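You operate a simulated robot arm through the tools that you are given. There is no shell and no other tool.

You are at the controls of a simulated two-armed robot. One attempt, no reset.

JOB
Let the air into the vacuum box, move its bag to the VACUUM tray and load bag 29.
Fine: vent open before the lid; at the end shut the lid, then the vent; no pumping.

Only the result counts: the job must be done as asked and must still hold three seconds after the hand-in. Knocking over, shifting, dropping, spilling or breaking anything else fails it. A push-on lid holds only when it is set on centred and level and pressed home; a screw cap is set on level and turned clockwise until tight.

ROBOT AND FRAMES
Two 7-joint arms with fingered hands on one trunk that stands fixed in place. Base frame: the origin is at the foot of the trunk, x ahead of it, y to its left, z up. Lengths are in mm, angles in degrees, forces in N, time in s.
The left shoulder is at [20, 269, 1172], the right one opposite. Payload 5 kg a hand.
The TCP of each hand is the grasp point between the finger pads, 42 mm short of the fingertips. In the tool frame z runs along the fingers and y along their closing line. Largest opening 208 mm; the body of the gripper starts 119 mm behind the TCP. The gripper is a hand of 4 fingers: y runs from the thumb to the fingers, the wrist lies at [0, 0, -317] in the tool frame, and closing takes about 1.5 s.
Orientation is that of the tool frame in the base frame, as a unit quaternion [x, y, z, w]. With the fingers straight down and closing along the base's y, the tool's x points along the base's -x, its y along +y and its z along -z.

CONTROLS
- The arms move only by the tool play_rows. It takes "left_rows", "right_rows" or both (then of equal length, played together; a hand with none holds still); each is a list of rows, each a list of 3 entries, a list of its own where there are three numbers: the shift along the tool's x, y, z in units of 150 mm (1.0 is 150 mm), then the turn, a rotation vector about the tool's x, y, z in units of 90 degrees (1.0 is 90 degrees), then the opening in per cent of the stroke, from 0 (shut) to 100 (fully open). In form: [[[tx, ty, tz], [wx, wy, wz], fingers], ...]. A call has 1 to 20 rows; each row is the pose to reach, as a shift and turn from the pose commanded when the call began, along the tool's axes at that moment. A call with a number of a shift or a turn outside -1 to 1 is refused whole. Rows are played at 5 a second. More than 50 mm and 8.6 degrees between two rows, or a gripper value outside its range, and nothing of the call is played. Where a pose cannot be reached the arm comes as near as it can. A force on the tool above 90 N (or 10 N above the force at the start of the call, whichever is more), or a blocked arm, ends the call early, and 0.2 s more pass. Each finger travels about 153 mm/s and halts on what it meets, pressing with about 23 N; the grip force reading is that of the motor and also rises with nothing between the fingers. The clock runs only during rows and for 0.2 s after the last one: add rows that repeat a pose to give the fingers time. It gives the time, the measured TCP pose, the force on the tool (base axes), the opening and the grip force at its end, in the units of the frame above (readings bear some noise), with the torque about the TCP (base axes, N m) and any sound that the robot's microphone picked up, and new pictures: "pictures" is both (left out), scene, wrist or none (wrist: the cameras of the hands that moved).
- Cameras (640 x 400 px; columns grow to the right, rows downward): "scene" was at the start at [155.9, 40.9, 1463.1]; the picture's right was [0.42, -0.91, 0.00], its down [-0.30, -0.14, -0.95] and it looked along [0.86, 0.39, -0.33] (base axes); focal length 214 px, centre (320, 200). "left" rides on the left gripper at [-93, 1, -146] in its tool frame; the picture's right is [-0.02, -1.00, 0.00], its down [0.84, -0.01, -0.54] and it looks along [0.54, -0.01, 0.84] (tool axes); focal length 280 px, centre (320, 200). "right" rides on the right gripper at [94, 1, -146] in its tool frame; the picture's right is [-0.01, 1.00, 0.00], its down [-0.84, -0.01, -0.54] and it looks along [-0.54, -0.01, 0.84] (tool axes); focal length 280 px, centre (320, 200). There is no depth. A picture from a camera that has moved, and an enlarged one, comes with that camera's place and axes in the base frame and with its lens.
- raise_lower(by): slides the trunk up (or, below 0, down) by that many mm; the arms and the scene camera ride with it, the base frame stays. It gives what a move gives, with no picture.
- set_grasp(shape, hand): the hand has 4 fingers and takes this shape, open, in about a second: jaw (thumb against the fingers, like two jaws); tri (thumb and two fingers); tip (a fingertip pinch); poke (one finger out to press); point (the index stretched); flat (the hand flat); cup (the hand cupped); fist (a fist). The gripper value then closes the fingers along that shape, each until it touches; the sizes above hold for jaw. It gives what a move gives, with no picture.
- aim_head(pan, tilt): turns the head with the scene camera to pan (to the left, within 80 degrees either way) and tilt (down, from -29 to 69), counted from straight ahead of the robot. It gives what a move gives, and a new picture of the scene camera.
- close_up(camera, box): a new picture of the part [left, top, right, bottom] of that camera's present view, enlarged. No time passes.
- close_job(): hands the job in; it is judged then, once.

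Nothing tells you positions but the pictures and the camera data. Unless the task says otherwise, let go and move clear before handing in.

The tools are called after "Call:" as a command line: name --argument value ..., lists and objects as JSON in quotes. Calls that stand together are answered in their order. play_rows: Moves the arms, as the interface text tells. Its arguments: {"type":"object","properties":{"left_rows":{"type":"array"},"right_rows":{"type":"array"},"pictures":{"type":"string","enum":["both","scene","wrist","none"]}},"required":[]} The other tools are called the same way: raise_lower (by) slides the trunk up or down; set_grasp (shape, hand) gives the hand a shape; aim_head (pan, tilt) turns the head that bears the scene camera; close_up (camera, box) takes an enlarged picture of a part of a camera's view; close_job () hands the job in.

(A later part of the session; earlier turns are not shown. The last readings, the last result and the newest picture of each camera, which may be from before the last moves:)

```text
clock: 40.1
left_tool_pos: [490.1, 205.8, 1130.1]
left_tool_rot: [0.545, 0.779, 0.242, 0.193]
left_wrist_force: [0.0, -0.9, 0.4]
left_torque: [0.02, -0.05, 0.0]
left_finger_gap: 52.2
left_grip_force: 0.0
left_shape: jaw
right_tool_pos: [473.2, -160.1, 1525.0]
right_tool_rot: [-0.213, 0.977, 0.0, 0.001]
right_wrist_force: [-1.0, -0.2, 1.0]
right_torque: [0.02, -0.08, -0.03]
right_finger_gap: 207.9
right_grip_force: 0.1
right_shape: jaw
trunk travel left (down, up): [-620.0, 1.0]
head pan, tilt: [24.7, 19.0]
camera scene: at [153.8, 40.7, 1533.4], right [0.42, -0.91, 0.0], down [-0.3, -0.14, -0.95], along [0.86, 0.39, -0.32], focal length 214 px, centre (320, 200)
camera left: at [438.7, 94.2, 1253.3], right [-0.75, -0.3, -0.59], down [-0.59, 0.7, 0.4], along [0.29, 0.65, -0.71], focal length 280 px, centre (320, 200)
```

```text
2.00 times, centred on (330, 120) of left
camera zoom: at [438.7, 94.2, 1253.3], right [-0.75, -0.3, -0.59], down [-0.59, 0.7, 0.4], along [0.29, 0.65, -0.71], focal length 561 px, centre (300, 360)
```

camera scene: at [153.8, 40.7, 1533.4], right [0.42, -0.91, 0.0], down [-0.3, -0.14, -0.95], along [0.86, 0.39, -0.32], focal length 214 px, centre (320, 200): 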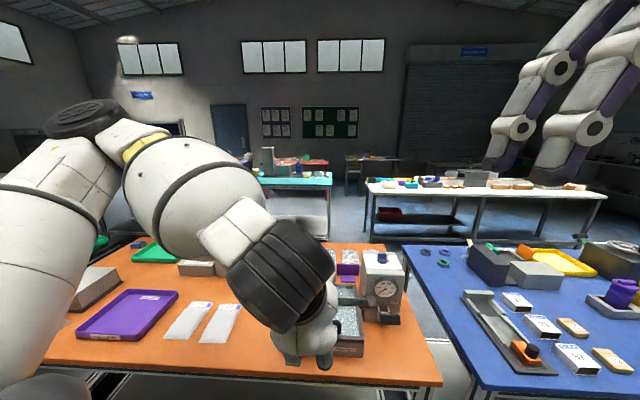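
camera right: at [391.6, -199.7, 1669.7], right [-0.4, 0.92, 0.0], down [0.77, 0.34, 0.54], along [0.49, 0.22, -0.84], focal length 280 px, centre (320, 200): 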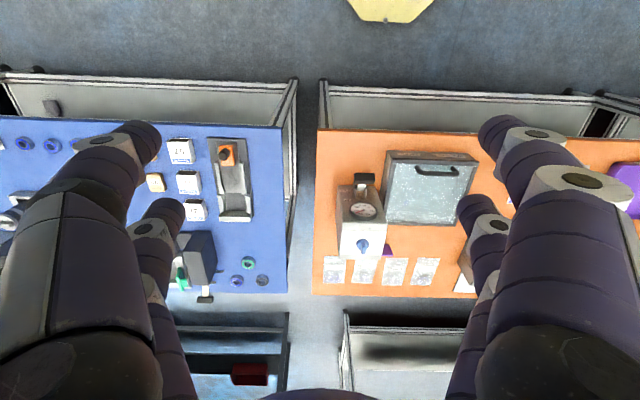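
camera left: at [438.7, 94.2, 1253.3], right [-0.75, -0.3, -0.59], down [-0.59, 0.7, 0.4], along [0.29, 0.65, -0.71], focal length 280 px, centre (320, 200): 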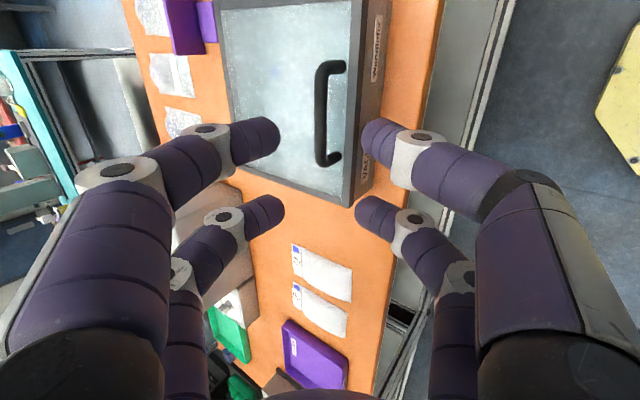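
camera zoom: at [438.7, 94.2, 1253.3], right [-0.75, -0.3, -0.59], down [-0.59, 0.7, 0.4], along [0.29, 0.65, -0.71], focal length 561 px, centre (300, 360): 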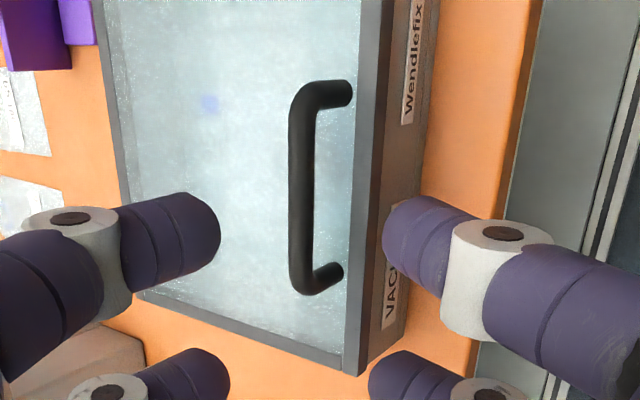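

Refined, the bar centre is at [572, 225, 1013]. I'll slide in along the finger direction so the fingers straddle the bar.

Call:
play_rows --left_rows '[[[-0.01, -0.003, 0.2], [0, 0, 0], 25], [[-0.02, -0.006, 0.4], [0, 0, 0], 25], [[-0.029, -0.008, 0.55], [0, 0, 0], 25], [[-0.029, -0.008, 0.68], [0, 0, 0], 25], [[-0.029, -0.008, 0.775], [0, 0, 0], 25], [[-0.029, -0.008, 0.775], [0, 0, 0], 25]]' --pictures "both"

Call:
close_up --camera "left" --box '[220, 80, 420, 260]'

```text
clock: 41.5
left_tool_pos: [558.3, 221.1, 1035.1]
left_tool_rot: [0.544, 0.779, 0.242, 0.194]
left_wrist_force: [0.1, -0.3, 0.0]
left_torque: [0.0, -0.02, 0.02]
left_finger_gap: 52.2
left_grip_force: 0.0
left_shape: jaw
right_tool_pos: [474.8, -159.7, 1524.7]
right_tool_rot: [-0.213, 0.977, 0.001, 0.001]
right_wrist_force: [0.9, 0.6, -0.8]
right_torque: [0.01, -0.02, 0.02]
right_finger_gap: 208.0
right_grip_force: 0.1
right_shape: jaw
trunk travel left (down, up): [-620.0, 1.0]
head pan, tilt: [24.7, 19.0]
camera scene: at [154.5, 40.8, 1533.3], right [0.42, -0.91, 0.0], down [-0.3, -0.14, -0.95], along [0.86, 0.39, -0.33], focal length 214 px, centre (320, 200)
camera left: at [507.3, 109.0, 1158.0], right [-0.75, -0.3, -0.59], down [-0.59, 0.7, 0.4], along [0.29, 0.65, -0.71], focal length 280 px, centre (320, 200)
```

scene: 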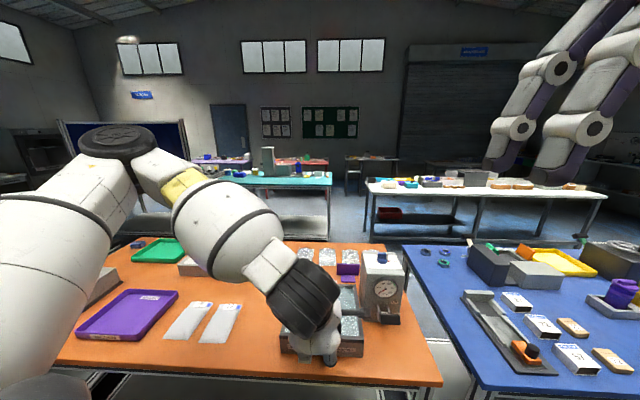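
left: 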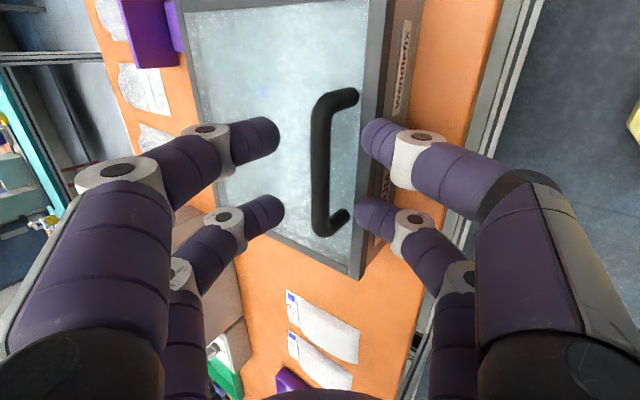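

```text
2.22 times, centred on (320, 170) of left
camera zoom: at [507.3, 109.0, 1158.0], right [-0.75, -0.3, -0.59], down [-0.59, 0.7, 0.4], along [0.29, 0.65, -0.71], focal length 623 px, centre (320, 267)
```

zoom: 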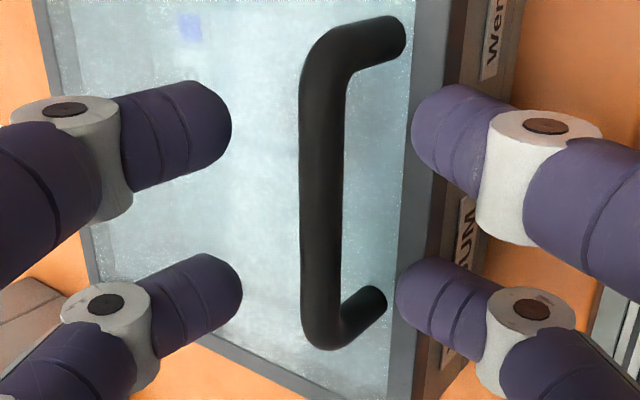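

The bar is centred between the fingers with no contact. I'll close on it now.

Call:
play_rows --left_rows '[[[0, 0, 0], [0, 0, 0], 15], [[0, 0, 0], [0, 0, 0], 8], [[0, 0, 0], [0, 0, 0], 0], [[0, 0, 0], [0, 0, 0], 0], [[0, 0, 0], [0, 0, 0], 0], [[0, 0, 0], [0, 0, 0], 0]]' --pictures "wrist"

Call:
close_up --camera "left" --box '[220, 80, 420, 260]'

```text
clock: 42.9
left_tool_pos: [558.5, 221.5, 1034.9]
left_tool_rot: [0.545, 0.779, 0.242, 0.195]
left_wrist_force: [1.5, 0.5, -3.0]
left_torque: [-0.13, -0.06, -0.12]
left_finger_gap: 8.4
left_grip_force: 22.8
left_shape: jaw
right_tool_pos: [474.0, -159.0, 1525.0]
right_tool_rot: [-0.212, 0.977, 0.0, 0.0]
right_wrist_force: [0.5, -0.5, -0.7]
right_torque: [0.01, -0.01, -0.01]
right_finger_gap: 208.1
right_grip_force: 0.1
right_shape: jaw
trunk travel left (down, up): [-620.0, 1.0]
head pan, tilt: [24.7, 19.0]
camera left: at [507.7, 109.2, 1157.9], right [-0.75, -0.3, -0.59], down [-0.59, 0.7, 0.4], along [0.29, 0.65, -0.71], focal length 280 px, centre (320, 200)
```

left: 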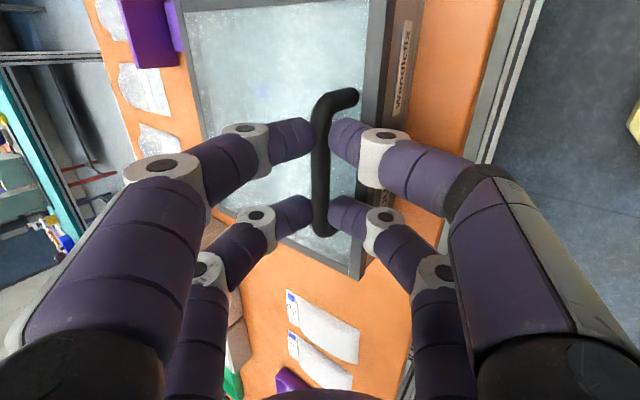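

```text
2.22 times, centred on (320, 170) of left
camera zoom: at [507.7, 109.2, 1157.9], right [-0.75, -0.3, -0.59], down [-0.59, 0.7, 0.4], along [0.29, 0.65, -0.71], focal length 623 px, centre (320, 267)
```

zoom: 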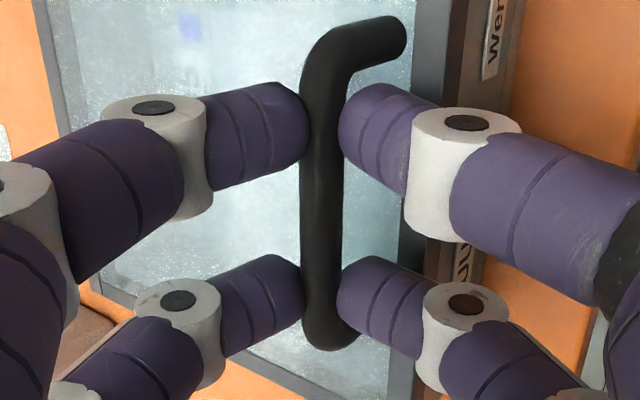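

The bar is gripped with all four fingers. I'll lift it along the hinge arc by about 10° first, watching the force to confirm it's hinged.

Call:
play_rows --left_rows '[[[-0.002, 0.051, -0.038], [0.0125, 0, 0], 0], [[-0.004, 0.104, -0.075], [0.025, 0, 0], 0], [[-0.0055, 0.159, -0.108], [0.0375, 0, 0], 0], [[-0.007, 0.215, -0.141], [0.05, 0, 0], 0], [[-0.007, 0.215, -0.141], [0.05, 0, 0], 0]]' --pictures "both"

Call:
close_up --camera "scene" --box '[250, 230, 410, 360]'

```text
clock: 44.1
left_tool_pos: [570.1, 226.1, 1070.9]
left_tool_rot: [0.553, 0.788, 0.211, 0.171]
left_wrist_force: [0.4, 1.1, -3.0]
left_torque: [-0.24, 0.03, -0.03]
left_finger_gap: 8.5
left_grip_force: 22.5
left_shape: jaw
right_tool_pos: [475.0, -160.1, 1524.4]
right_tool_rot: [-0.213, 0.977, 0.0, 0.0]
right_wrist_force: [0.2, 0.6, 0.4]
right_torque: [-0.02, -0.03, -0.01]
right_finger_gap: 207.8
right_grip_force: 0.1
right_shape: jaw
trunk travel left (down, up): [-620.0, 1.0]
head pan, tilt: [24.7, 19.0]
camera scene: at [154.9, 41.2, 1533.2], right [0.42, -0.91, 0.0], down [-0.3, -0.14, -0.95], along [0.86, 0.39, -0.33], focal length 214 px, centre (320, 200)
camera left: at [528.8, 117.2, 1199.4], right [-0.79, -0.31, -0.52], down [-0.56, 0.71, 0.42], along [0.24, 0.63, -0.74], focal length 280 px, centre (320, 200)
```

scene: 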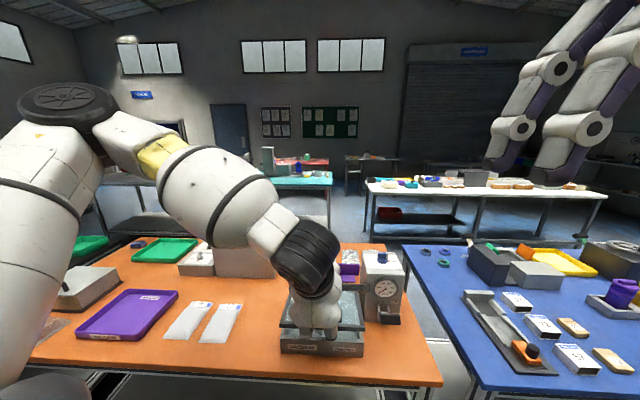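
left: 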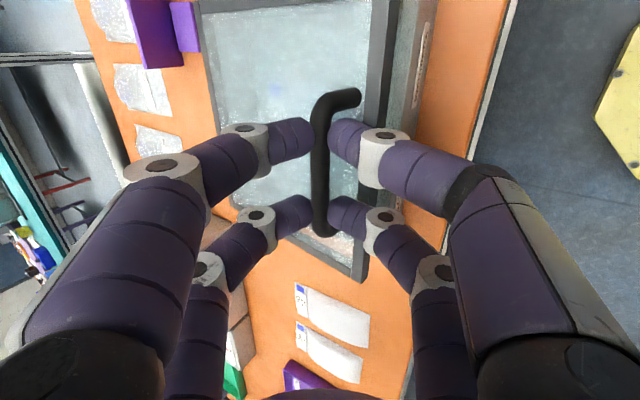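

```text
3.08 times, centred on (330, 295) of scene
camera zoom: at [154.9, 41.2, 1533.2], right [0.42, -0.91, 0.0], down [-0.3, -0.14, -0.95], along [0.86, 0.39, -0.33], focal length 660 px, centre (289, -92)
```

zoom: 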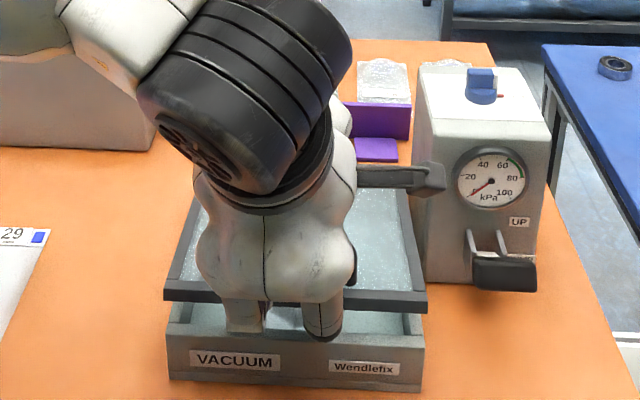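

It's hinged at the back and the lid is light. I'll keep swinging it up to about 40°.

Call:
play_rows --left_rows '[[[-0.003, 0.111, -0.066], [0.025, 0, 0], 0], [[-0.005, 0.227, -0.122], [0.05, 0, 0], 0], [[-0.007, 0.347, -0.168], [0.075, 0, 0], 0], [[-0.009, 0.472, -0.203], [0.1, 0, 0], 0], [[-0.01, 0.598, -0.228], [0.125, 0, 0], 0], [[-0.011, 0.728, -0.243], [0.15, 0, 0], 0], [[-0.011, 0.728, -0.243], [0.15, 0, 0], 0]]' --pictures "both"

Call:
close_up --camera "scene" --box '[250, 230, 410, 360]'

```text
clock: 45.7
left_tool_pos: [639.5, 251.5, 1160.4]
left_tool_rot: [0.569, 0.808, 0.117, 0.105]
left_wrist_force: [-9.7, 13.5, 0.5]
left_torque: [-0.13, 0.3, 0.23]
left_finger_gap: 9.1
left_grip_force: 22.2
left_shape: jaw
right_tool_pos: [474.3, -159.6, 1523.2]
right_tool_rot: [-0.213, 0.977, 0.0, -0.001]
right_wrist_force: [0.2, 0.6, 0.9]
right_torque: [0.01, -0.01, 0.01]
right_finger_gap: 207.6
right_grip_force: 0.1
right_shape: jaw
trunk travel left (down, up): [-620.0, 1.0]
head pan, tilt: [24.7, 19.0]
camera scene: at [154.2, 42.0, 1533.2], right [0.42, -0.91, 0.0], down [-0.3, -0.14, -0.95], along [0.86, 0.39, -0.33], focal length 214 px, centre (320, 200)
camera left: at [627.2, 154.6, 1302.9], right [-0.89, -0.34, -0.31], down [-0.45, 0.75, 0.48], along [0.07, 0.56, -0.82], focal length 280 px, centre (320, 200)
```

scene: 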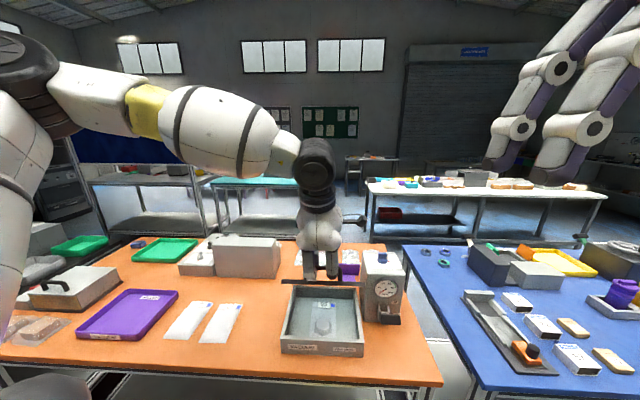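
left: 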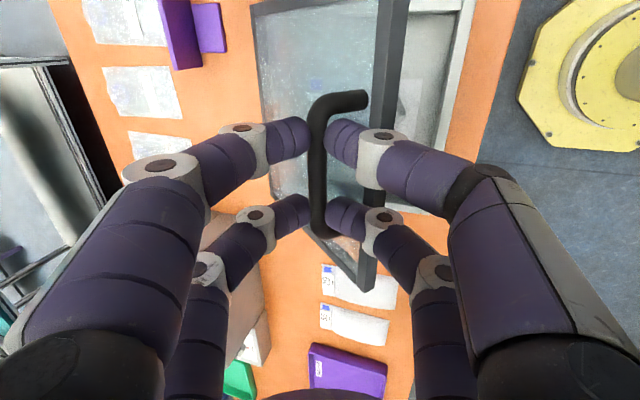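

```text
3.08 times, centred on (330, 295) of scene
camera zoom: at [154.2, 42.0, 1533.2], right [0.42, -0.91, 0.0], down [-0.3, -0.14, -0.95], along [0.86, 0.39, -0.33], focal length 660 px, centre (289, -92)
```

zoom: 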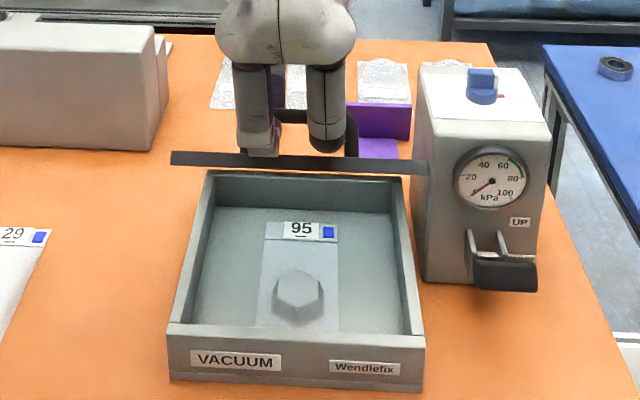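

Bag 95 is visible inside, lying flat with its label at the back and the blue mark on the right, the same way round as bag 29. I'll continue swinging the lid to about 70°, drifting slightly left to relieve the side load.

Call:
play_rows --left_rows '[[[0.009, 0.124, -0.033], [0.022, 0, 0], 0], [[0.019, 0.251, -0.057], [0.044, 0, 0], 0], [[0.022, 0.38, -0.068], [0.067, 0, 0], 0], [[0.026, 0.508, -0.07], [0.089, 0, 0], 0], [[0.031, 0.64, -0.059], [0.122, 0, 0], 0], [[0.036, 0.77, -0.038], [0.156, 0, 0], 0], [[0.036, 0.77, -0.038], [0.156, 0, 0], 0]]' --pictures "both"

Call:
close_up --camera "scene" --box '[250, 180, 410, 310]'

```text
clock: 47.3
left_tool_pos: [739.8, 292.0, 1203.4]
left_tool_rot: [0.578, 0.815, 0.018, 0.037]
left_wrist_force: [-14.3, -2.0, 32.6]
left_torque: [0.1, 2.41, 0.41]
left_finger_gap: 8.0
left_grip_force: 22.8
left_shape: jaw
right_tool_pos: [472.0, -160.5, 1527.4]
right_tool_rot: [-0.212, 0.977, 0.0, 0.002]
right_wrist_force: [0.3, 0.6, 0.3]
right_torque: [0.02, 0.01, -0.03]
right_finger_gap: 208.3
right_grip_force: 0.1
right_shape: jaw
trunk travel left (down, up): [-620.0, 1.0]
head pan, tilt: [24.7, 19.0]
camera scene: at [152.2, 39.8, 1533.8], right [0.42, -0.91, 0.0], down [-0.29, -0.14, -0.95], along [0.86, 0.39, -0.32], focal length 214 px, centre (320, 200)
camera left: at [759.0, 205.6, 1353.0], right [-0.94, -0.34, -0.07], down [-0.33, 0.8, 0.5], along [-0.12, 0.49, -0.86], focal length 280 px, centre (320, 200)
```

scene: 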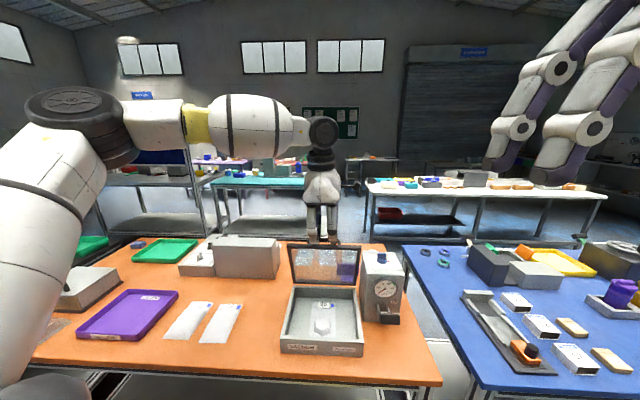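
left: 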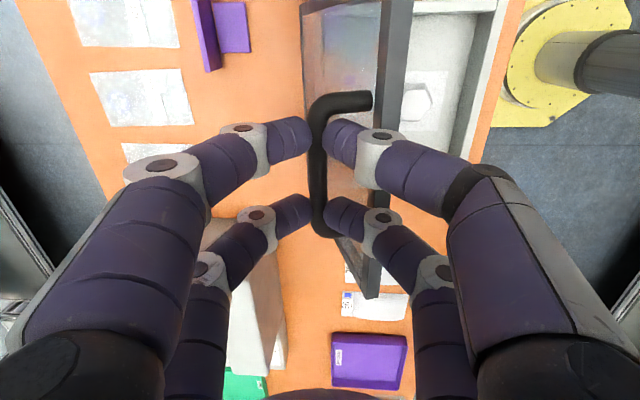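

```text
3.08 times, centred on (330, 245) of scene
camera zoom: at [152.2, 39.8, 1533.8], right [0.42, -0.91, 0.0], down [-0.29, -0.14, -0.95], along [0.86, 0.39, -0.32], focal length 660 px, centre (289, 62)
```

zoom: 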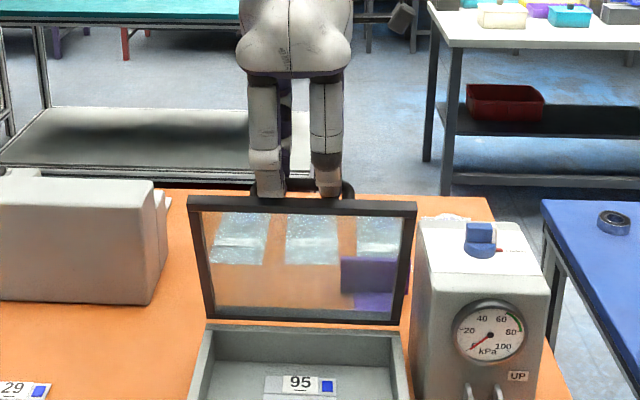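

The lid is near 70° and the hand now feels about 33 N upward, so my arc is slightly low. I'll zoom in for finger-to-frame contact before correcting.

Call:
close_up --camera "left" --box '[220, 60, 460, 320]'

Call:
close_up --camera "scene" --box '[285, 200, 375, 275]'

```text
1.54 times, centred on (340, 190) of left
camera zoom: at [759.0, 205.6, 1353.0], right [-0.94, -0.34, -0.07], down [-0.33, 0.8, 0.5], along [-0.12, 0.49, -0.86], focal length 431 px, centre (289, 215)
```

zoom: 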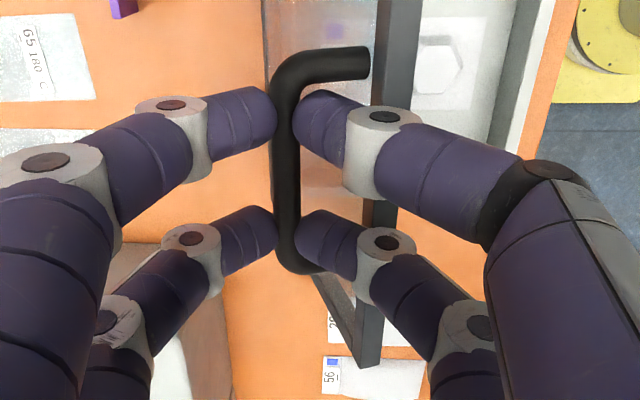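

```text
5.33 times, centred on (330, 238) of scene
camera zoom: at [152.2, 39.8, 1533.8], right [0.42, -0.91, 0.0], down [-0.29, -0.14, -0.95], along [0.86, 0.39, -0.32], focal length 1144 px, centre (267, 0)
```

zoom: 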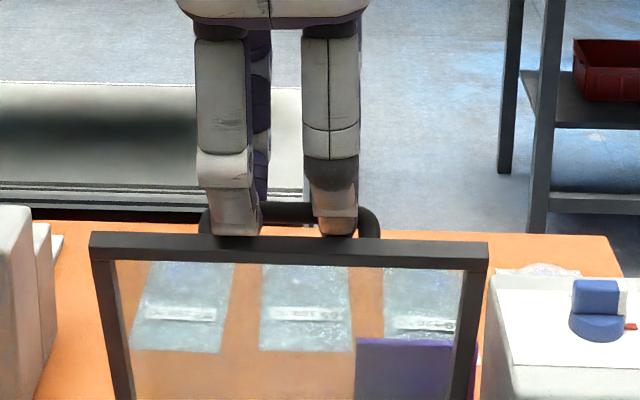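

The near fingertips are just touching the lid's edge at about 71°. I'll loosen the grip slightly, with the bar still caged, to see whether the lid stays up by itself.

Call:
play_rows --left_rows '[[[0, 0, -0.01], [0, 0, 0], 6], [[0, 0, -0.02], [0, 0, 0], 10], [[0, 0, -0.02], [0, 0, 0], 14], [[0, 0, -0.02], [0, 0, 0], 14], [[0, 0, -0.02], [0, 0, 0], 14]]' --pictures "wrist"

Call:
close_up --camera "left" --box '[220, 60, 460, 320]'

Call:
close_up --camera "scene" --box '[250, 180, 410, 310]'

```text
clock: 48.5
left_tool_pos: [740.5, 294.0, 1203.2]
left_tool_rot: [0.577, 0.816, 0.017, 0.035]
left_wrist_force: [-0.5, -3.9, 3.2]
left_torque: [-0.08, 0.19, 0.08]
left_finger_gap: 29.3
left_grip_force: 0.1
left_shape: jaw
right_tool_pos: [475.0, -159.2, 1525.4]
right_tool_rot: [-0.213, 0.977, 0.002, 0.0]
right_wrist_force: [0.3, 0.4, -0.8]
right_torque: [-0.01, -0.04, -0.02]
right_finger_gap: 207.9
right_grip_force: 0.1
right_shape: jaw
trunk travel left (down, up): [-620.0, 1.0]
head pan, tilt: [24.7, 19.0]
camera left: at [760.6, 207.6, 1352.5], right [-0.94, -0.35, -0.07], down [-0.33, 0.8, 0.5], along [-0.12, 0.5, -0.86], focal length 280 px, centre (320, 200)
```

left: 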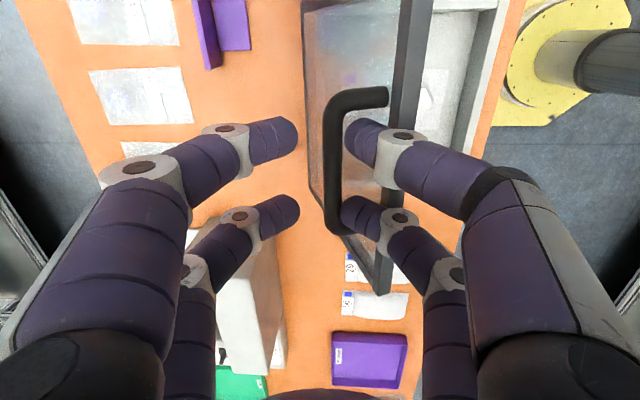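

```text
1.54 times, centred on (340, 190) of left
camera zoom: at [760.6, 207.6, 1352.5], right [-0.94, -0.35, -0.07], down [-0.33, 0.8, 0.5], along [-0.12, 0.5, -0.86], focal length 431 px, centre (289, 215)
```

zoom: 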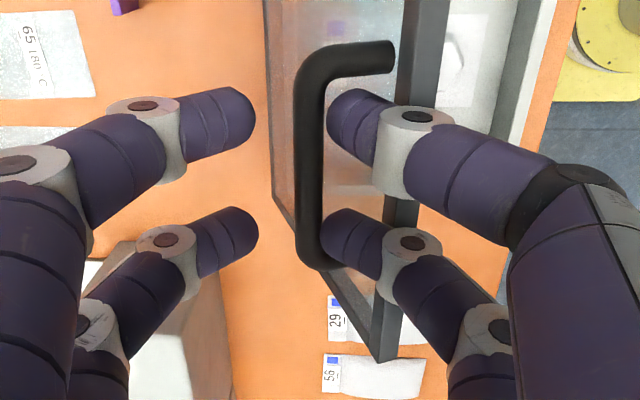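

```text
3.08 times, centred on (330, 245) of scene
camera zoom: at [154.6, 40.5, 1533.2], right [0.42, -0.91, 0.0], down [-0.3, -0.14, -0.95], along [0.86, 0.39, -0.33], focal length 660 px, centre (289, 62)
```

zoom: 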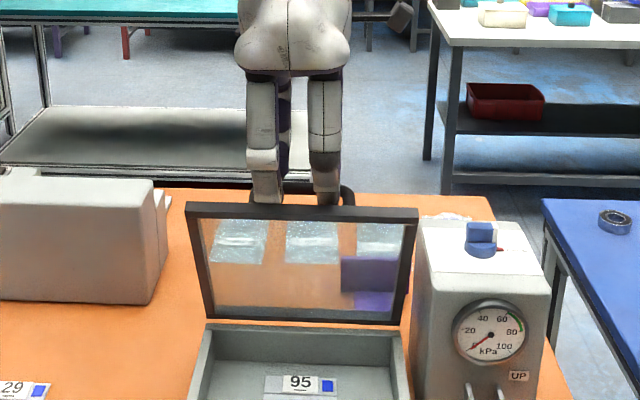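

The lid doesn't hold itself; it leaned back onto the near fingers, so it must go past vertical. I'll keep pulling with the bar loosely caged and tilt the hand back as it rises.

Call:
play_rows --left_rows '[[[0.003, 0.064, -0.006], [0.014, 0, 0], 14], [[0.005, 0.128, -0.013], [0.028, 0, 0], 14], [[0.01, 0.22, -0.006], [0.05, 0, 0], 14], [[0.014, 0.314, 0.001], [0.072, 0, 0], 14], [[0.019, 0.419, 0.021], [0.105, 0, 0], 14], [[0.019, 0.419, 0.021], [0.105, 0, 0], 14]]' --pictures "both"

Call:
close_up --camera "left" --box '[220, 60, 460, 320]'

Call:
close_up --camera "scene" --box '[250, 180, 410, 310]'

```text
clock: 49.9
left_tool_pos: [791.0, 315.6, 1205.1]
left_tool_rot: [0.581, 0.813, -0.049, -0.009]
left_wrist_force: [11.8, -37.1, 25.5]
left_torque: [-0.87, 1.1, 1.25]
left_finger_gap: 30.3
left_grip_force: 0.0
left_shape: jaw
left hand out of reach, approached as far as the arm can: row 5, 6
right_tool_pos: [474.4, -162.3, 1525.3]
right_tool_rot: [-0.211, 0.977, 0.0, 0.001]
right_wrist_force: [0.1, 0.2, 0.1]
right_torque: [-0.07, 0.06, 0.01]
right_finger_gap: 208.1
right_grip_force: 0.2
right_shape: jaw
trunk travel left (down, up): [-620.0, 1.0]
head pan, tilt: [24.7, 19.0]
camera scene: at [154.8, 37.6, 1533.6], right [0.41, -0.91, 0.0], down [-0.3, -0.13, -0.95], along [0.86, 0.39, -0.32], focal length 214 px, centre (320, 200)
camera left: at [831.5, 239.1, 1354.2], right [-0.94, -0.33, 0.09], down [-0.25, 0.83, 0.5], along [-0.24, 0.45, -0.86], focal length 280 px, centre (320, 200)
```

scene: 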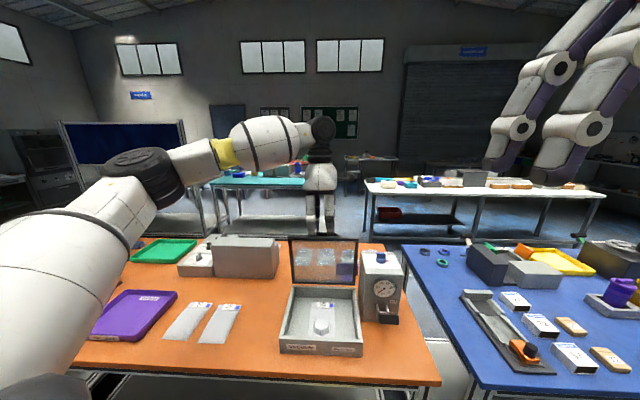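
left: 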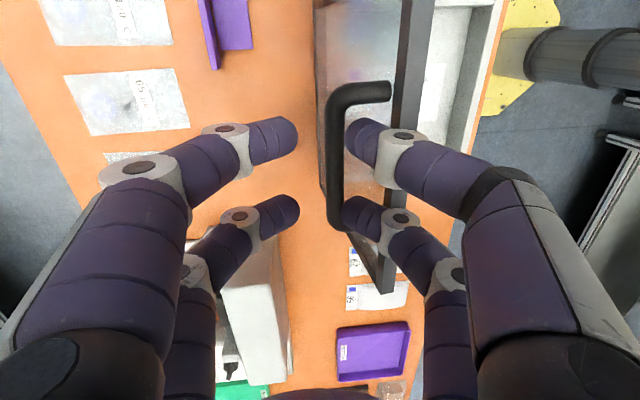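

```text
1.54 times, centred on (340, 190) of left
camera zoom: at [831.5, 239.1, 1354.2], right [-0.94, -0.33, 0.09], down [-0.25, 0.83, 0.5], along [-0.24, 0.45, -0.86], focal length 431 px, centre (289, 215)
```

zoom: 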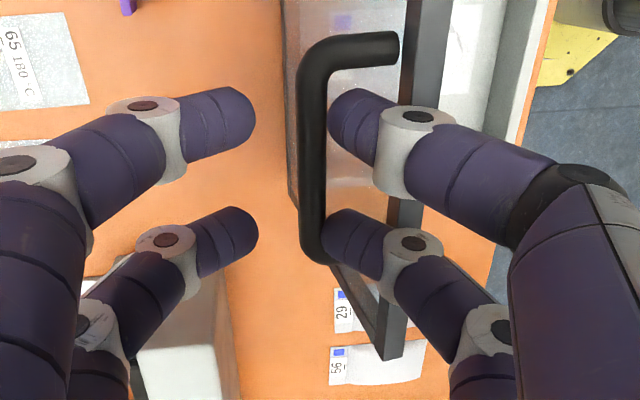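

```text
3.08 times, centred on (330, 245) of scene
camera zoom: at [154.8, 37.6, 1533.6], right [0.41, -0.91, 0.0], down [-0.3, -0.13, -0.95], along [0.86, 0.39, -0.32], focal length 660 px, centre (289, 62)
```

zoom: 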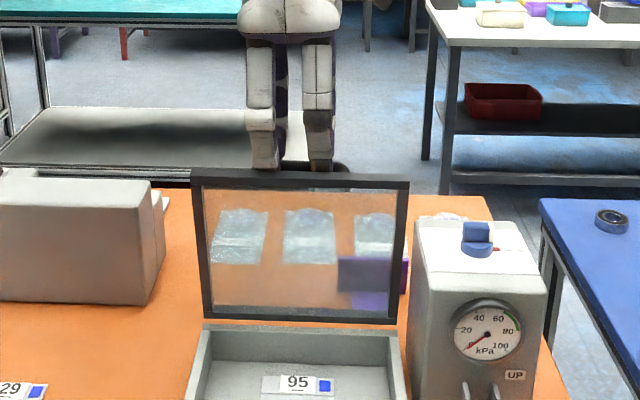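

The arm hits its reach limit at about 81°. Tilting the hand sideways, with the wrist to the left, should gain about 70 mm of reach, so I'll do that while the lower finger pair keeps holding the bar.

Call:
play_rows --left_rows '[[[0, 0, -0.02], [0, -0.06, 0], 14], [[0, 0, -0.035], [0, -0.12, 0], 14], [[0, 0, -0.05], [0, -0.18, 0], 14], [[0, 0, -0.06], [0, -0.24, 0], 14], [[0, 0, -0.067], [0, -0.3, 0], 14], [[0, 0, -0.067], [0, -0.3, 0], 14]]' --pictures "both"

Call:
close_up --camera "left" --box '[220, 60, 460, 320]'

Call:
close_up --camera "scene" --box '[250, 180, 410, 310]'

```text
clock: 51.3
left_tool_pos: [787.2, 327.4, 1212.6]
left_tool_rot: [0.55, 0.795, -0.183, 0.179]
left_wrist_force: [-14.1, 27.9, 30.4]
left_torque: [1.01, 2.21, -1.24]
left_finger_gap: 31.4
left_grip_force: 0.1
left_shape: jaw
right_tool_pos: [471.2, -157.7, 1526.9]
right_tool_rot: [-0.214, 0.977, 0.0, 0.001]
right_wrist_force: [0.8, 0.2, 0.0]
right_torque: [0.04, -0.01, 0.02]
right_finger_gap: 207.8
right_grip_force: 0.0
right_shape: jaw
trunk travel left (down, up): [-620.0, 1.0]
head pan, tilt: [24.7, 19.0]
camera scene: at [151.6, 42.5, 1533.6], right [0.42, -0.91, 0.0], down [-0.29, -0.14, -0.95], along [0.86, 0.4, -0.32], focal length 214 px, centre (320, 200)
camera left: at [806.0, 324.8, 1385.7], right [-0.94, -0.34, 0.1], down [-0.34, 0.94, 0.06], along [-0.11, 0.02, -0.99], focal length 280 px, centre (320, 200)
```

scene: 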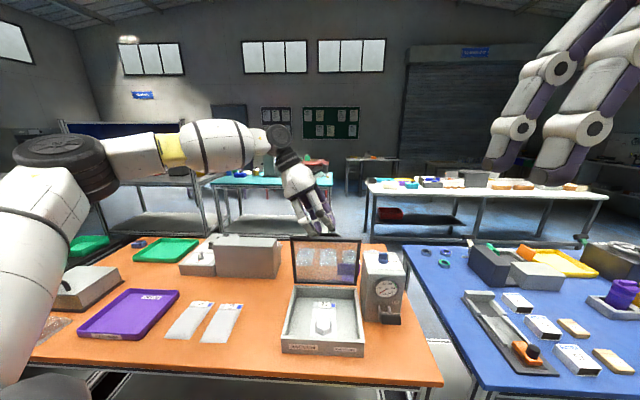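
left: 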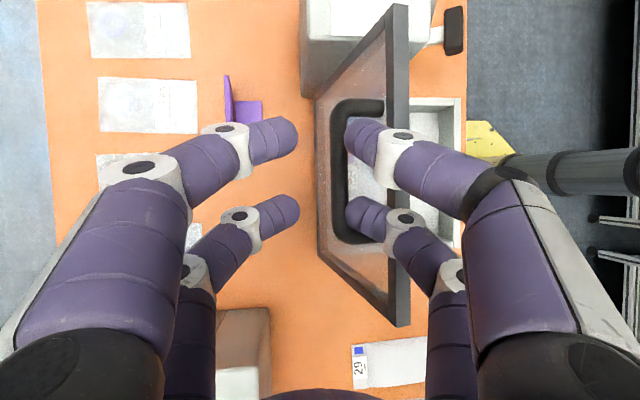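

```text
1.54 times, centred on (340, 190) of left
camera zoom: at [806.0, 324.8, 1385.7], right [-0.94, -0.34, 0.1], down [-0.34, 0.94, 0.06], along [-0.11, 0.02, -0.99], focal length 431 px, centre (289, 215)
```

zoom: 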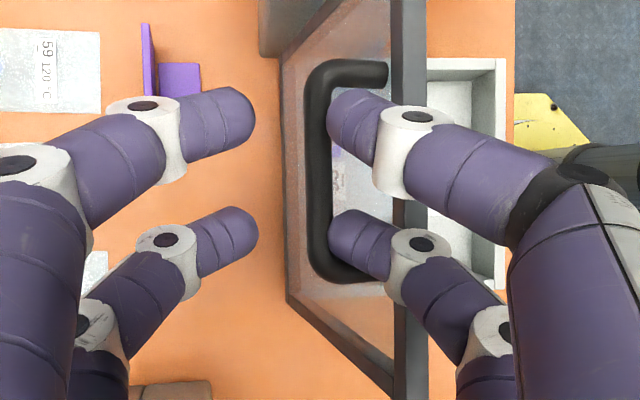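

```text
3.08 times, centred on (330, 245) of scene
camera zoom: at [151.6, 42.5, 1533.6], right [0.42, -0.91, 0.0], down [-0.29, -0.14, -0.95], along [0.86, 0.4, -0.32], focal length 660 px, centre (289, 62)
```

zoom: 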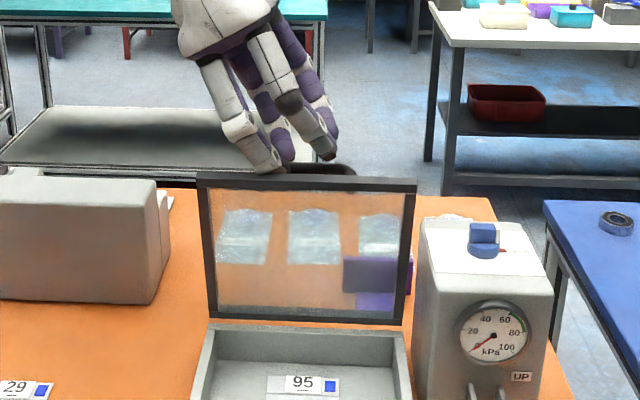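

The sideways tilt works and the lower fingers still hold the bar at about 80°. I'll raise a little to relieve the edge contact and push further back, past vertical.

Call:
play_rows --left_rows '[[[-0.02, 0.03, -0.03], [0, 0, 0], 14], [[-0.02, 0.08, -0.04], [0, 0, 0], 14], [[-0.02, 0.13, -0.048], [0, 0, 0], 14], [[-0.02, 0.195, -0.056], [0, 0, 0], 14], [[-0.02, 0.195, -0.056], [0, 0, 0], 14]]' --pictures "both"

Call:
close_up --camera "left" --box '[220, 60, 460, 320]'

Call:
close_up --camera "scene" --box '[250, 180, 410, 310]'

```text
clock: 52.5
left_tool_pos: [816.0, 335.2, 1217.4]
left_tool_rot: [0.551, 0.794, -0.184, 0.178]
left_wrist_force: [0.7, -2.2, 1.9]
left_torque: [-0.07, 0.09, 0.06]
left_finger_gap: 29.0
left_grip_force: 0.0
left_shape: jaw
right_tool_pos: [475.2, -159.4, 1524.0]
right_tool_rot: [-0.212, 0.977, 0.0, 0.001]
right_wrist_force: [0.1, -0.5, 0.7]
right_torque: [0.02, 0.02, 0.01]
right_finger_gap: 208.0
right_grip_force: 0.1
right_shape: jaw
trunk travel left (down, up): [-620.0, 1.0]
head pan, tilt: [24.7, 19.0]
camera scene: at [154.6, 40.6, 1533.2], right [0.42, -0.91, 0.0], down [-0.3, -0.14, -0.95], along [0.86, 0.39, -0.33], focal length 214 px, centre (320, 200)
camera left: at [836.4, 331.3, 1390.0], right [-0.94, -0.34, 0.1], down [-0.33, 0.94, 0.06], along [-0.12, 0.02, -0.99], focal length 280 px, centre (320, 200)
```

scene: 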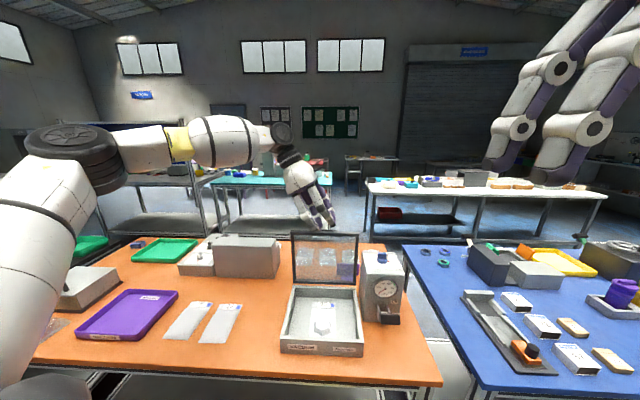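
left: 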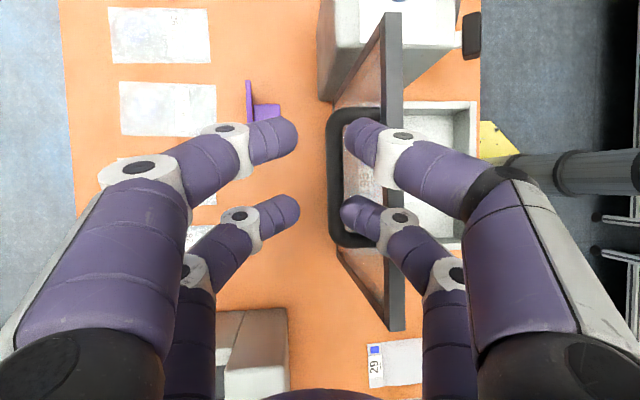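

```text
1.54 times, centred on (340, 190) of left
camera zoom: at [836.4, 331.3, 1390.0], right [-0.94, -0.34, 0.1], down [-0.33, 0.94, 0.06], along [-0.12, 0.02, -0.99], focal length 431 px, centre (289, 215)
```

zoom: 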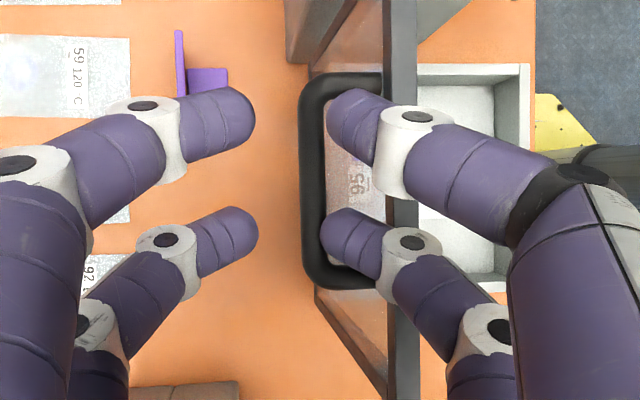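

```text
3.08 times, centred on (330, 245) of scene
camera zoom: at [154.6, 40.6, 1533.2], right [0.42, -0.91, 0.0], down [-0.3, -0.14, -0.95], along [0.86, 0.39, -0.33], focal length 660 px, centre (289, 62)
```

zoom: 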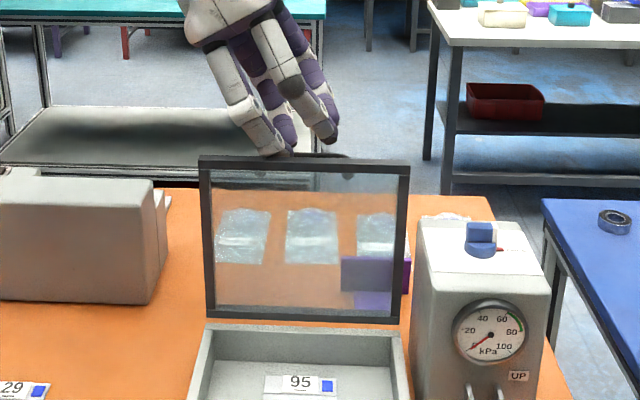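

The lid is now almost exactly vertical and balanced, with nearly no force. I'll nudge it a bit further while watching for a stop.

Call:
play_rows --left_rows '[[[0, 0.03, -0.005], [0, 0, 0], 14], [[0, 0.06, -0.008], [0, -0.03, 0], 14], [[0, 0.09, -0.01], [0, -0.06, 0], 14], [[0, 0.09, -0.01], [0, -0.06, 0], 14]]' --pictures "wrist"

Call:
close_up --camera "left" --box '[220, 60, 460, 320]'

Call:
close_up --camera "scene" --box '[250, 180, 410, 310]'

```text
clock: 53.5
left_tool_pos: [828.0, 341.3, 1217.9]
left_tool_rot: [0.542, 0.785, -0.21, 0.215]
left_wrist_force: [1.0, 0.6, 1.7]
left_torque: [-0.02, 0.06, -0.01]
left_finger_gap: 28.8
left_grip_force: 0.1
left_shape: jaw
right_tool_pos: [474.4, -160.2, 1525.2]
right_tool_rot: [-0.212, 0.977, 0.0, 0.0]
right_wrist_force: [0.2, 0.1, 0.1]
right_torque: [0.01, 0.01, -0.01]
right_finger_gap: 207.9
right_grip_force: 0.0
right_shape: jaw
trunk travel left (down, up): [-620.0, 1.0]
head pan, tilt: [24.7, 19.0]
camera left: at [843.7, 352.9, 1390.3], right [-0.94, -0.34, 0.1], down [-0.34, 0.94, -0.03], along [-0.09, -0.07, -0.99], focal length 280 px, centre (320, 200)
```

left: 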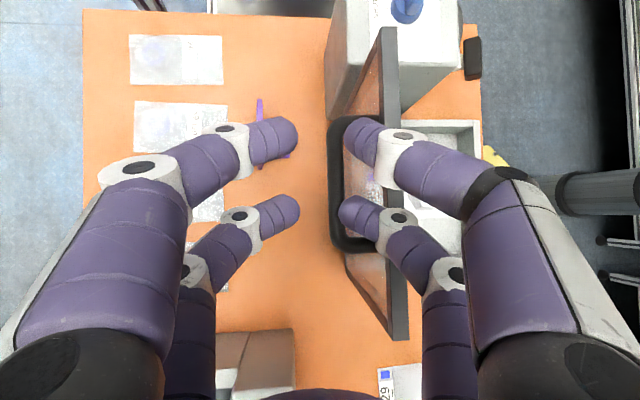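

```text
1.54 times, centred on (340, 190) of left
camera zoom: at [843.7, 352.9, 1390.3], right [-0.94, -0.34, 0.1], down [-0.34, 0.94, -0.03], along [-0.09, -0.07, -0.99], focal length 431 px, centre (289, 215)
```

zoom: 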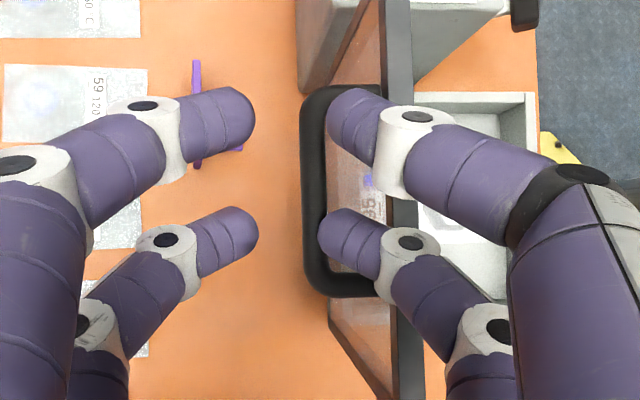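

```text
3.08 times, centred on (330, 245) of scene
camera zoom: at [154.7, 40.8, 1533.2], right [0.42, -0.91, 0.0], down [-0.3, -0.14, -0.95], along [0.86, 0.39, -0.33], focal length 660 px, centre (289, 62)
```

zoom: 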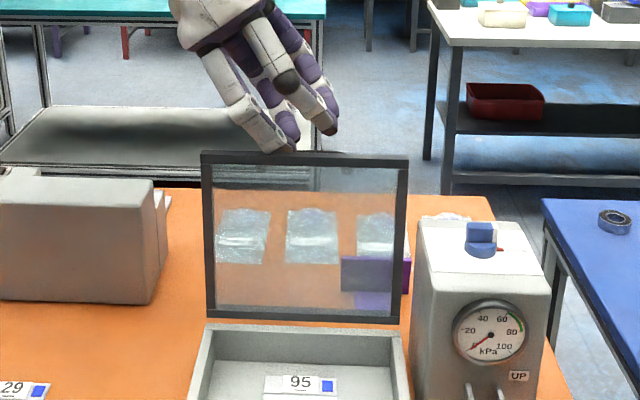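

The lid is about 93° open with almost no load. I'll draw the near fingers back a few millimetres to see whether the lid stays or follows.

Call:
play_rows --left_rows '[[[0, -0.03, 0], [0, 0, 0], 14], [[0, -0.06, 0], [0, 0, 0], 14], [[0, -0.06, 0], [0, 0, 0], 14], [[0, -0.06, 0], [0, 0, 0], 14]]' --pictures "wrist"

Call:
close_up --camera "left" --box '[220, 60, 460, 320]'

Call:
close_up --camera "scene" --box '[250, 180, 410, 310]'

```text
clock: 54.5
left_tool_pos: [820.1, 339.0, 1218.7]
left_tool_rot: [0.542, 0.785, -0.209, 0.215]
left_wrist_force: [1.0, -0.2, 1.3]
left_torque: [-0.03, 0.05, 0.0]
left_finger_gap: 29.2
left_grip_force: 0.2
left_shape: jaw
right_tool_pos: [474.7, -160.1, 1525.0]
right_tool_rot: [-0.214, 0.977, 0.0, -0.001]
right_wrist_force: [-0.4, -0.2, 1.0]
right_torque: [0.02, -0.01, 0.0]
right_finger_gap: 207.9
right_grip_force: 0.2
right_shape: jaw
trunk travel left (down, up): [-620.0, 1.0]
head pan, tilt: [24.7, 19.0]
camera left: at [835.4, 350.2, 1391.5], right [-0.94, -0.34, 0.1], down [-0.34, 0.94, -0.03], along [-0.09, -0.07, -0.99], focal length 280 px, centre (320, 200)
```

left: 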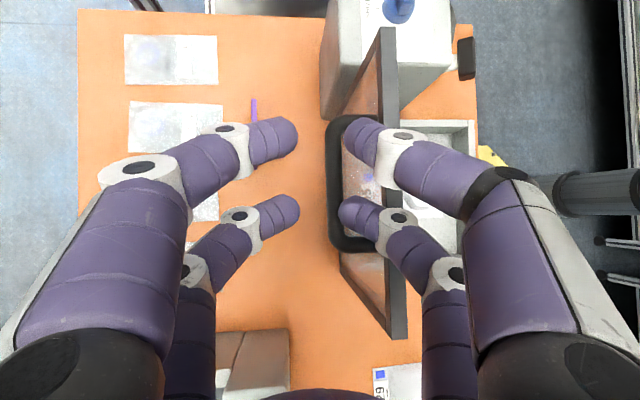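

```text
1.54 times, centred on (340, 190) of left
camera zoom: at [835.4, 350.2, 1391.5], right [-0.94, -0.34, 0.1], down [-0.34, 0.94, -0.03], along [-0.09, -0.07, -0.99], focal length 431 px, centre (289, 215)
```

zoom: 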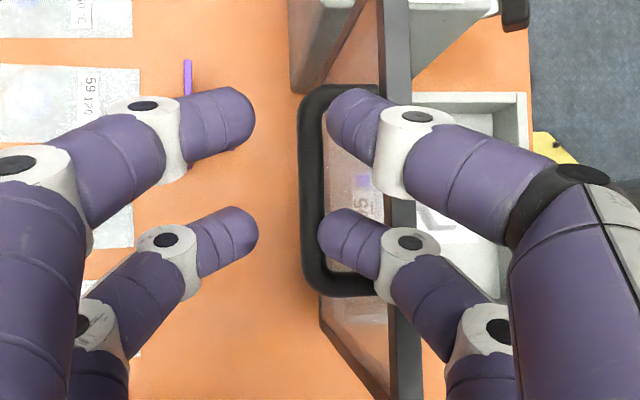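

```text
3.08 times, centred on (330, 245) of scene
camera zoom: at [154.8, 40.8, 1533.2], right [0.42, -0.91, 0.0], down [-0.3, -0.14, -0.95], along [0.86, 0.39, -0.33], focal length 660 px, centre (289, 62)
```

zoom: 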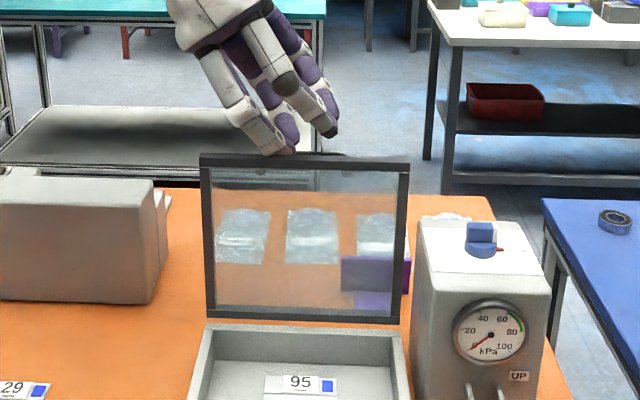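

The lid followed the hand back, so it isn't over centre yet. I'll tilt the hand further sideways for reach and push on to about 100–105°.

Call:
play_rows --left_rows '[[[0, 0.06, 0], [0, -0.04, 0], 14], [[0.01, 0.12, 0.01], [0, -0.08, 0], 14], [[0.02, 0.18, 0.02], [0, -0.12, 0], 14], [[0.03, 0.24, 0.04], [0, -0.16, 0], 14], [[0.04, 0.3, 0.06], [0, -0.2, 0], 14], [[0.04, 0.3, 0.06], [0, -0.2, 0], 14]]' --pictures "both"

Call:
close_up --camera "left" --box '[220, 60, 460, 320]'

Call:
close_up --camera "scene" --box '[250, 180, 410, 310]'

```text
clock: 55.9
left_tool_pos: [859.8, 350.8, 1215.9]
left_tool_rot: [0.503, 0.739, -0.29, 0.342]
left_wrist_force: [-3.0, 22.0, 74.1]
left_torque: [-0.28, 4.73, -1.52]
left_finger_gap: 31.4
left_grip_force: 0.1
left_shape: jaw
right_tool_pos: [468.7, -159.7, 1527.7]
right_tool_rot: [-0.213, 0.977, 0.001, 0.002]
right_wrist_force: [-0.1, 0.2, 0.2]
right_torque: [0.0, -0.03, 0.01]
right_finger_gap: 208.0
right_grip_force: 0.1
right_shape: jaw
trunk travel left (down, up): [-620.0, 1.0]
head pan, tilt: [24.7, 19.0]
camera scene: at [149.9, 40.8, 1534.3], right [0.42, -0.91, 0.0], down [-0.29, -0.14, -0.95], along [0.86, 0.39, -0.32], focal length 214 px, centre (320, 200)
camera left: at [853.7, 413.8, 1377.4], right [-0.94, -0.33, 0.1], down [-0.35, 0.87, -0.35], along [0.03, -0.36, -0.93], focal length 280 px, centre (320, 200)
```

scene: 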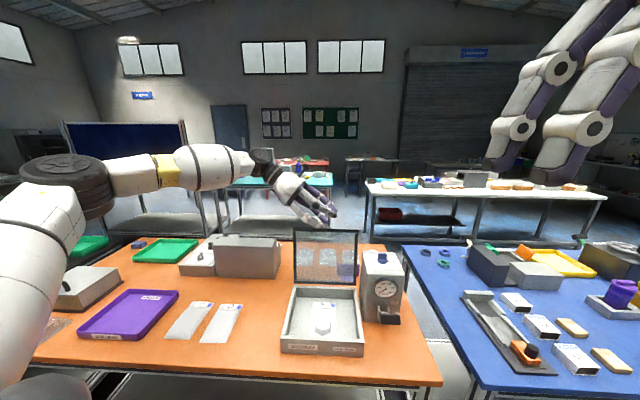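
left: 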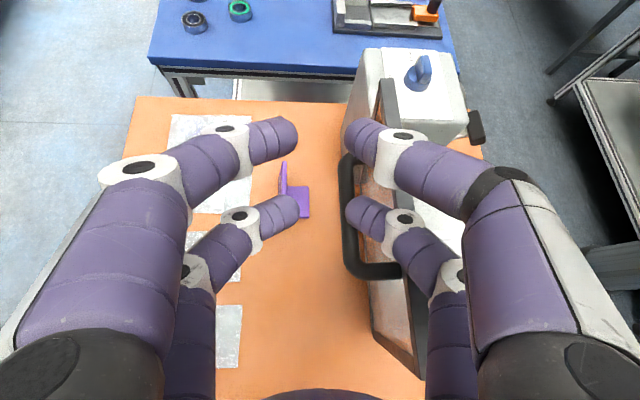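

```text
1.54 times, centred on (340, 190) of left
camera zoom: at [853.7, 413.8, 1377.4], right [-0.94, -0.33, 0.1], down [-0.35, 0.87, -0.35], along [0.03, -0.36, -0.93], focal length 431 px, centre (289, 215)
```

zoom: 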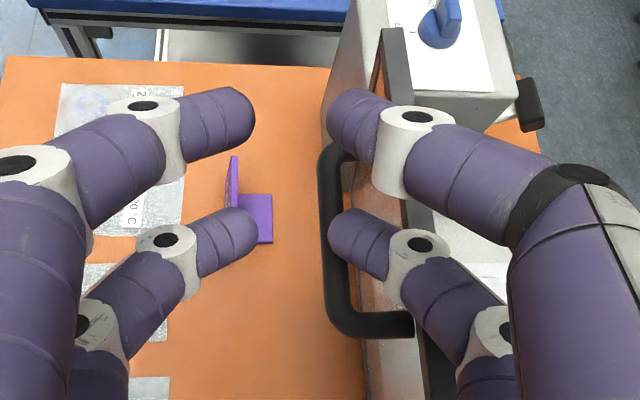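

```text
3.08 times, centred on (330, 245) of scene
camera zoom: at [149.9, 40.8, 1534.3], right [0.42, -0.91, 0.0], down [-0.29, -0.14, -0.95], along [0.86, 0.39, -0.32], focal length 660 px, centre (289, 62)
```

zoom: 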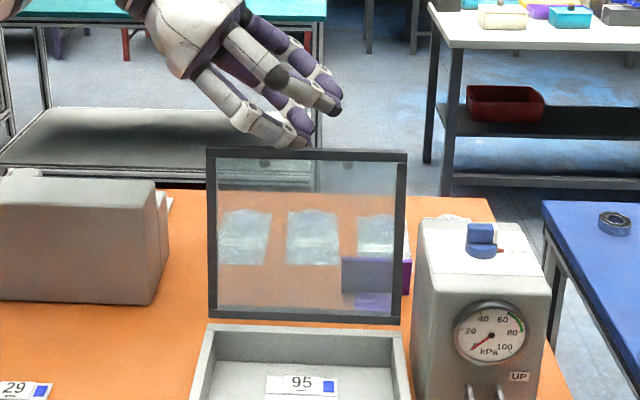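

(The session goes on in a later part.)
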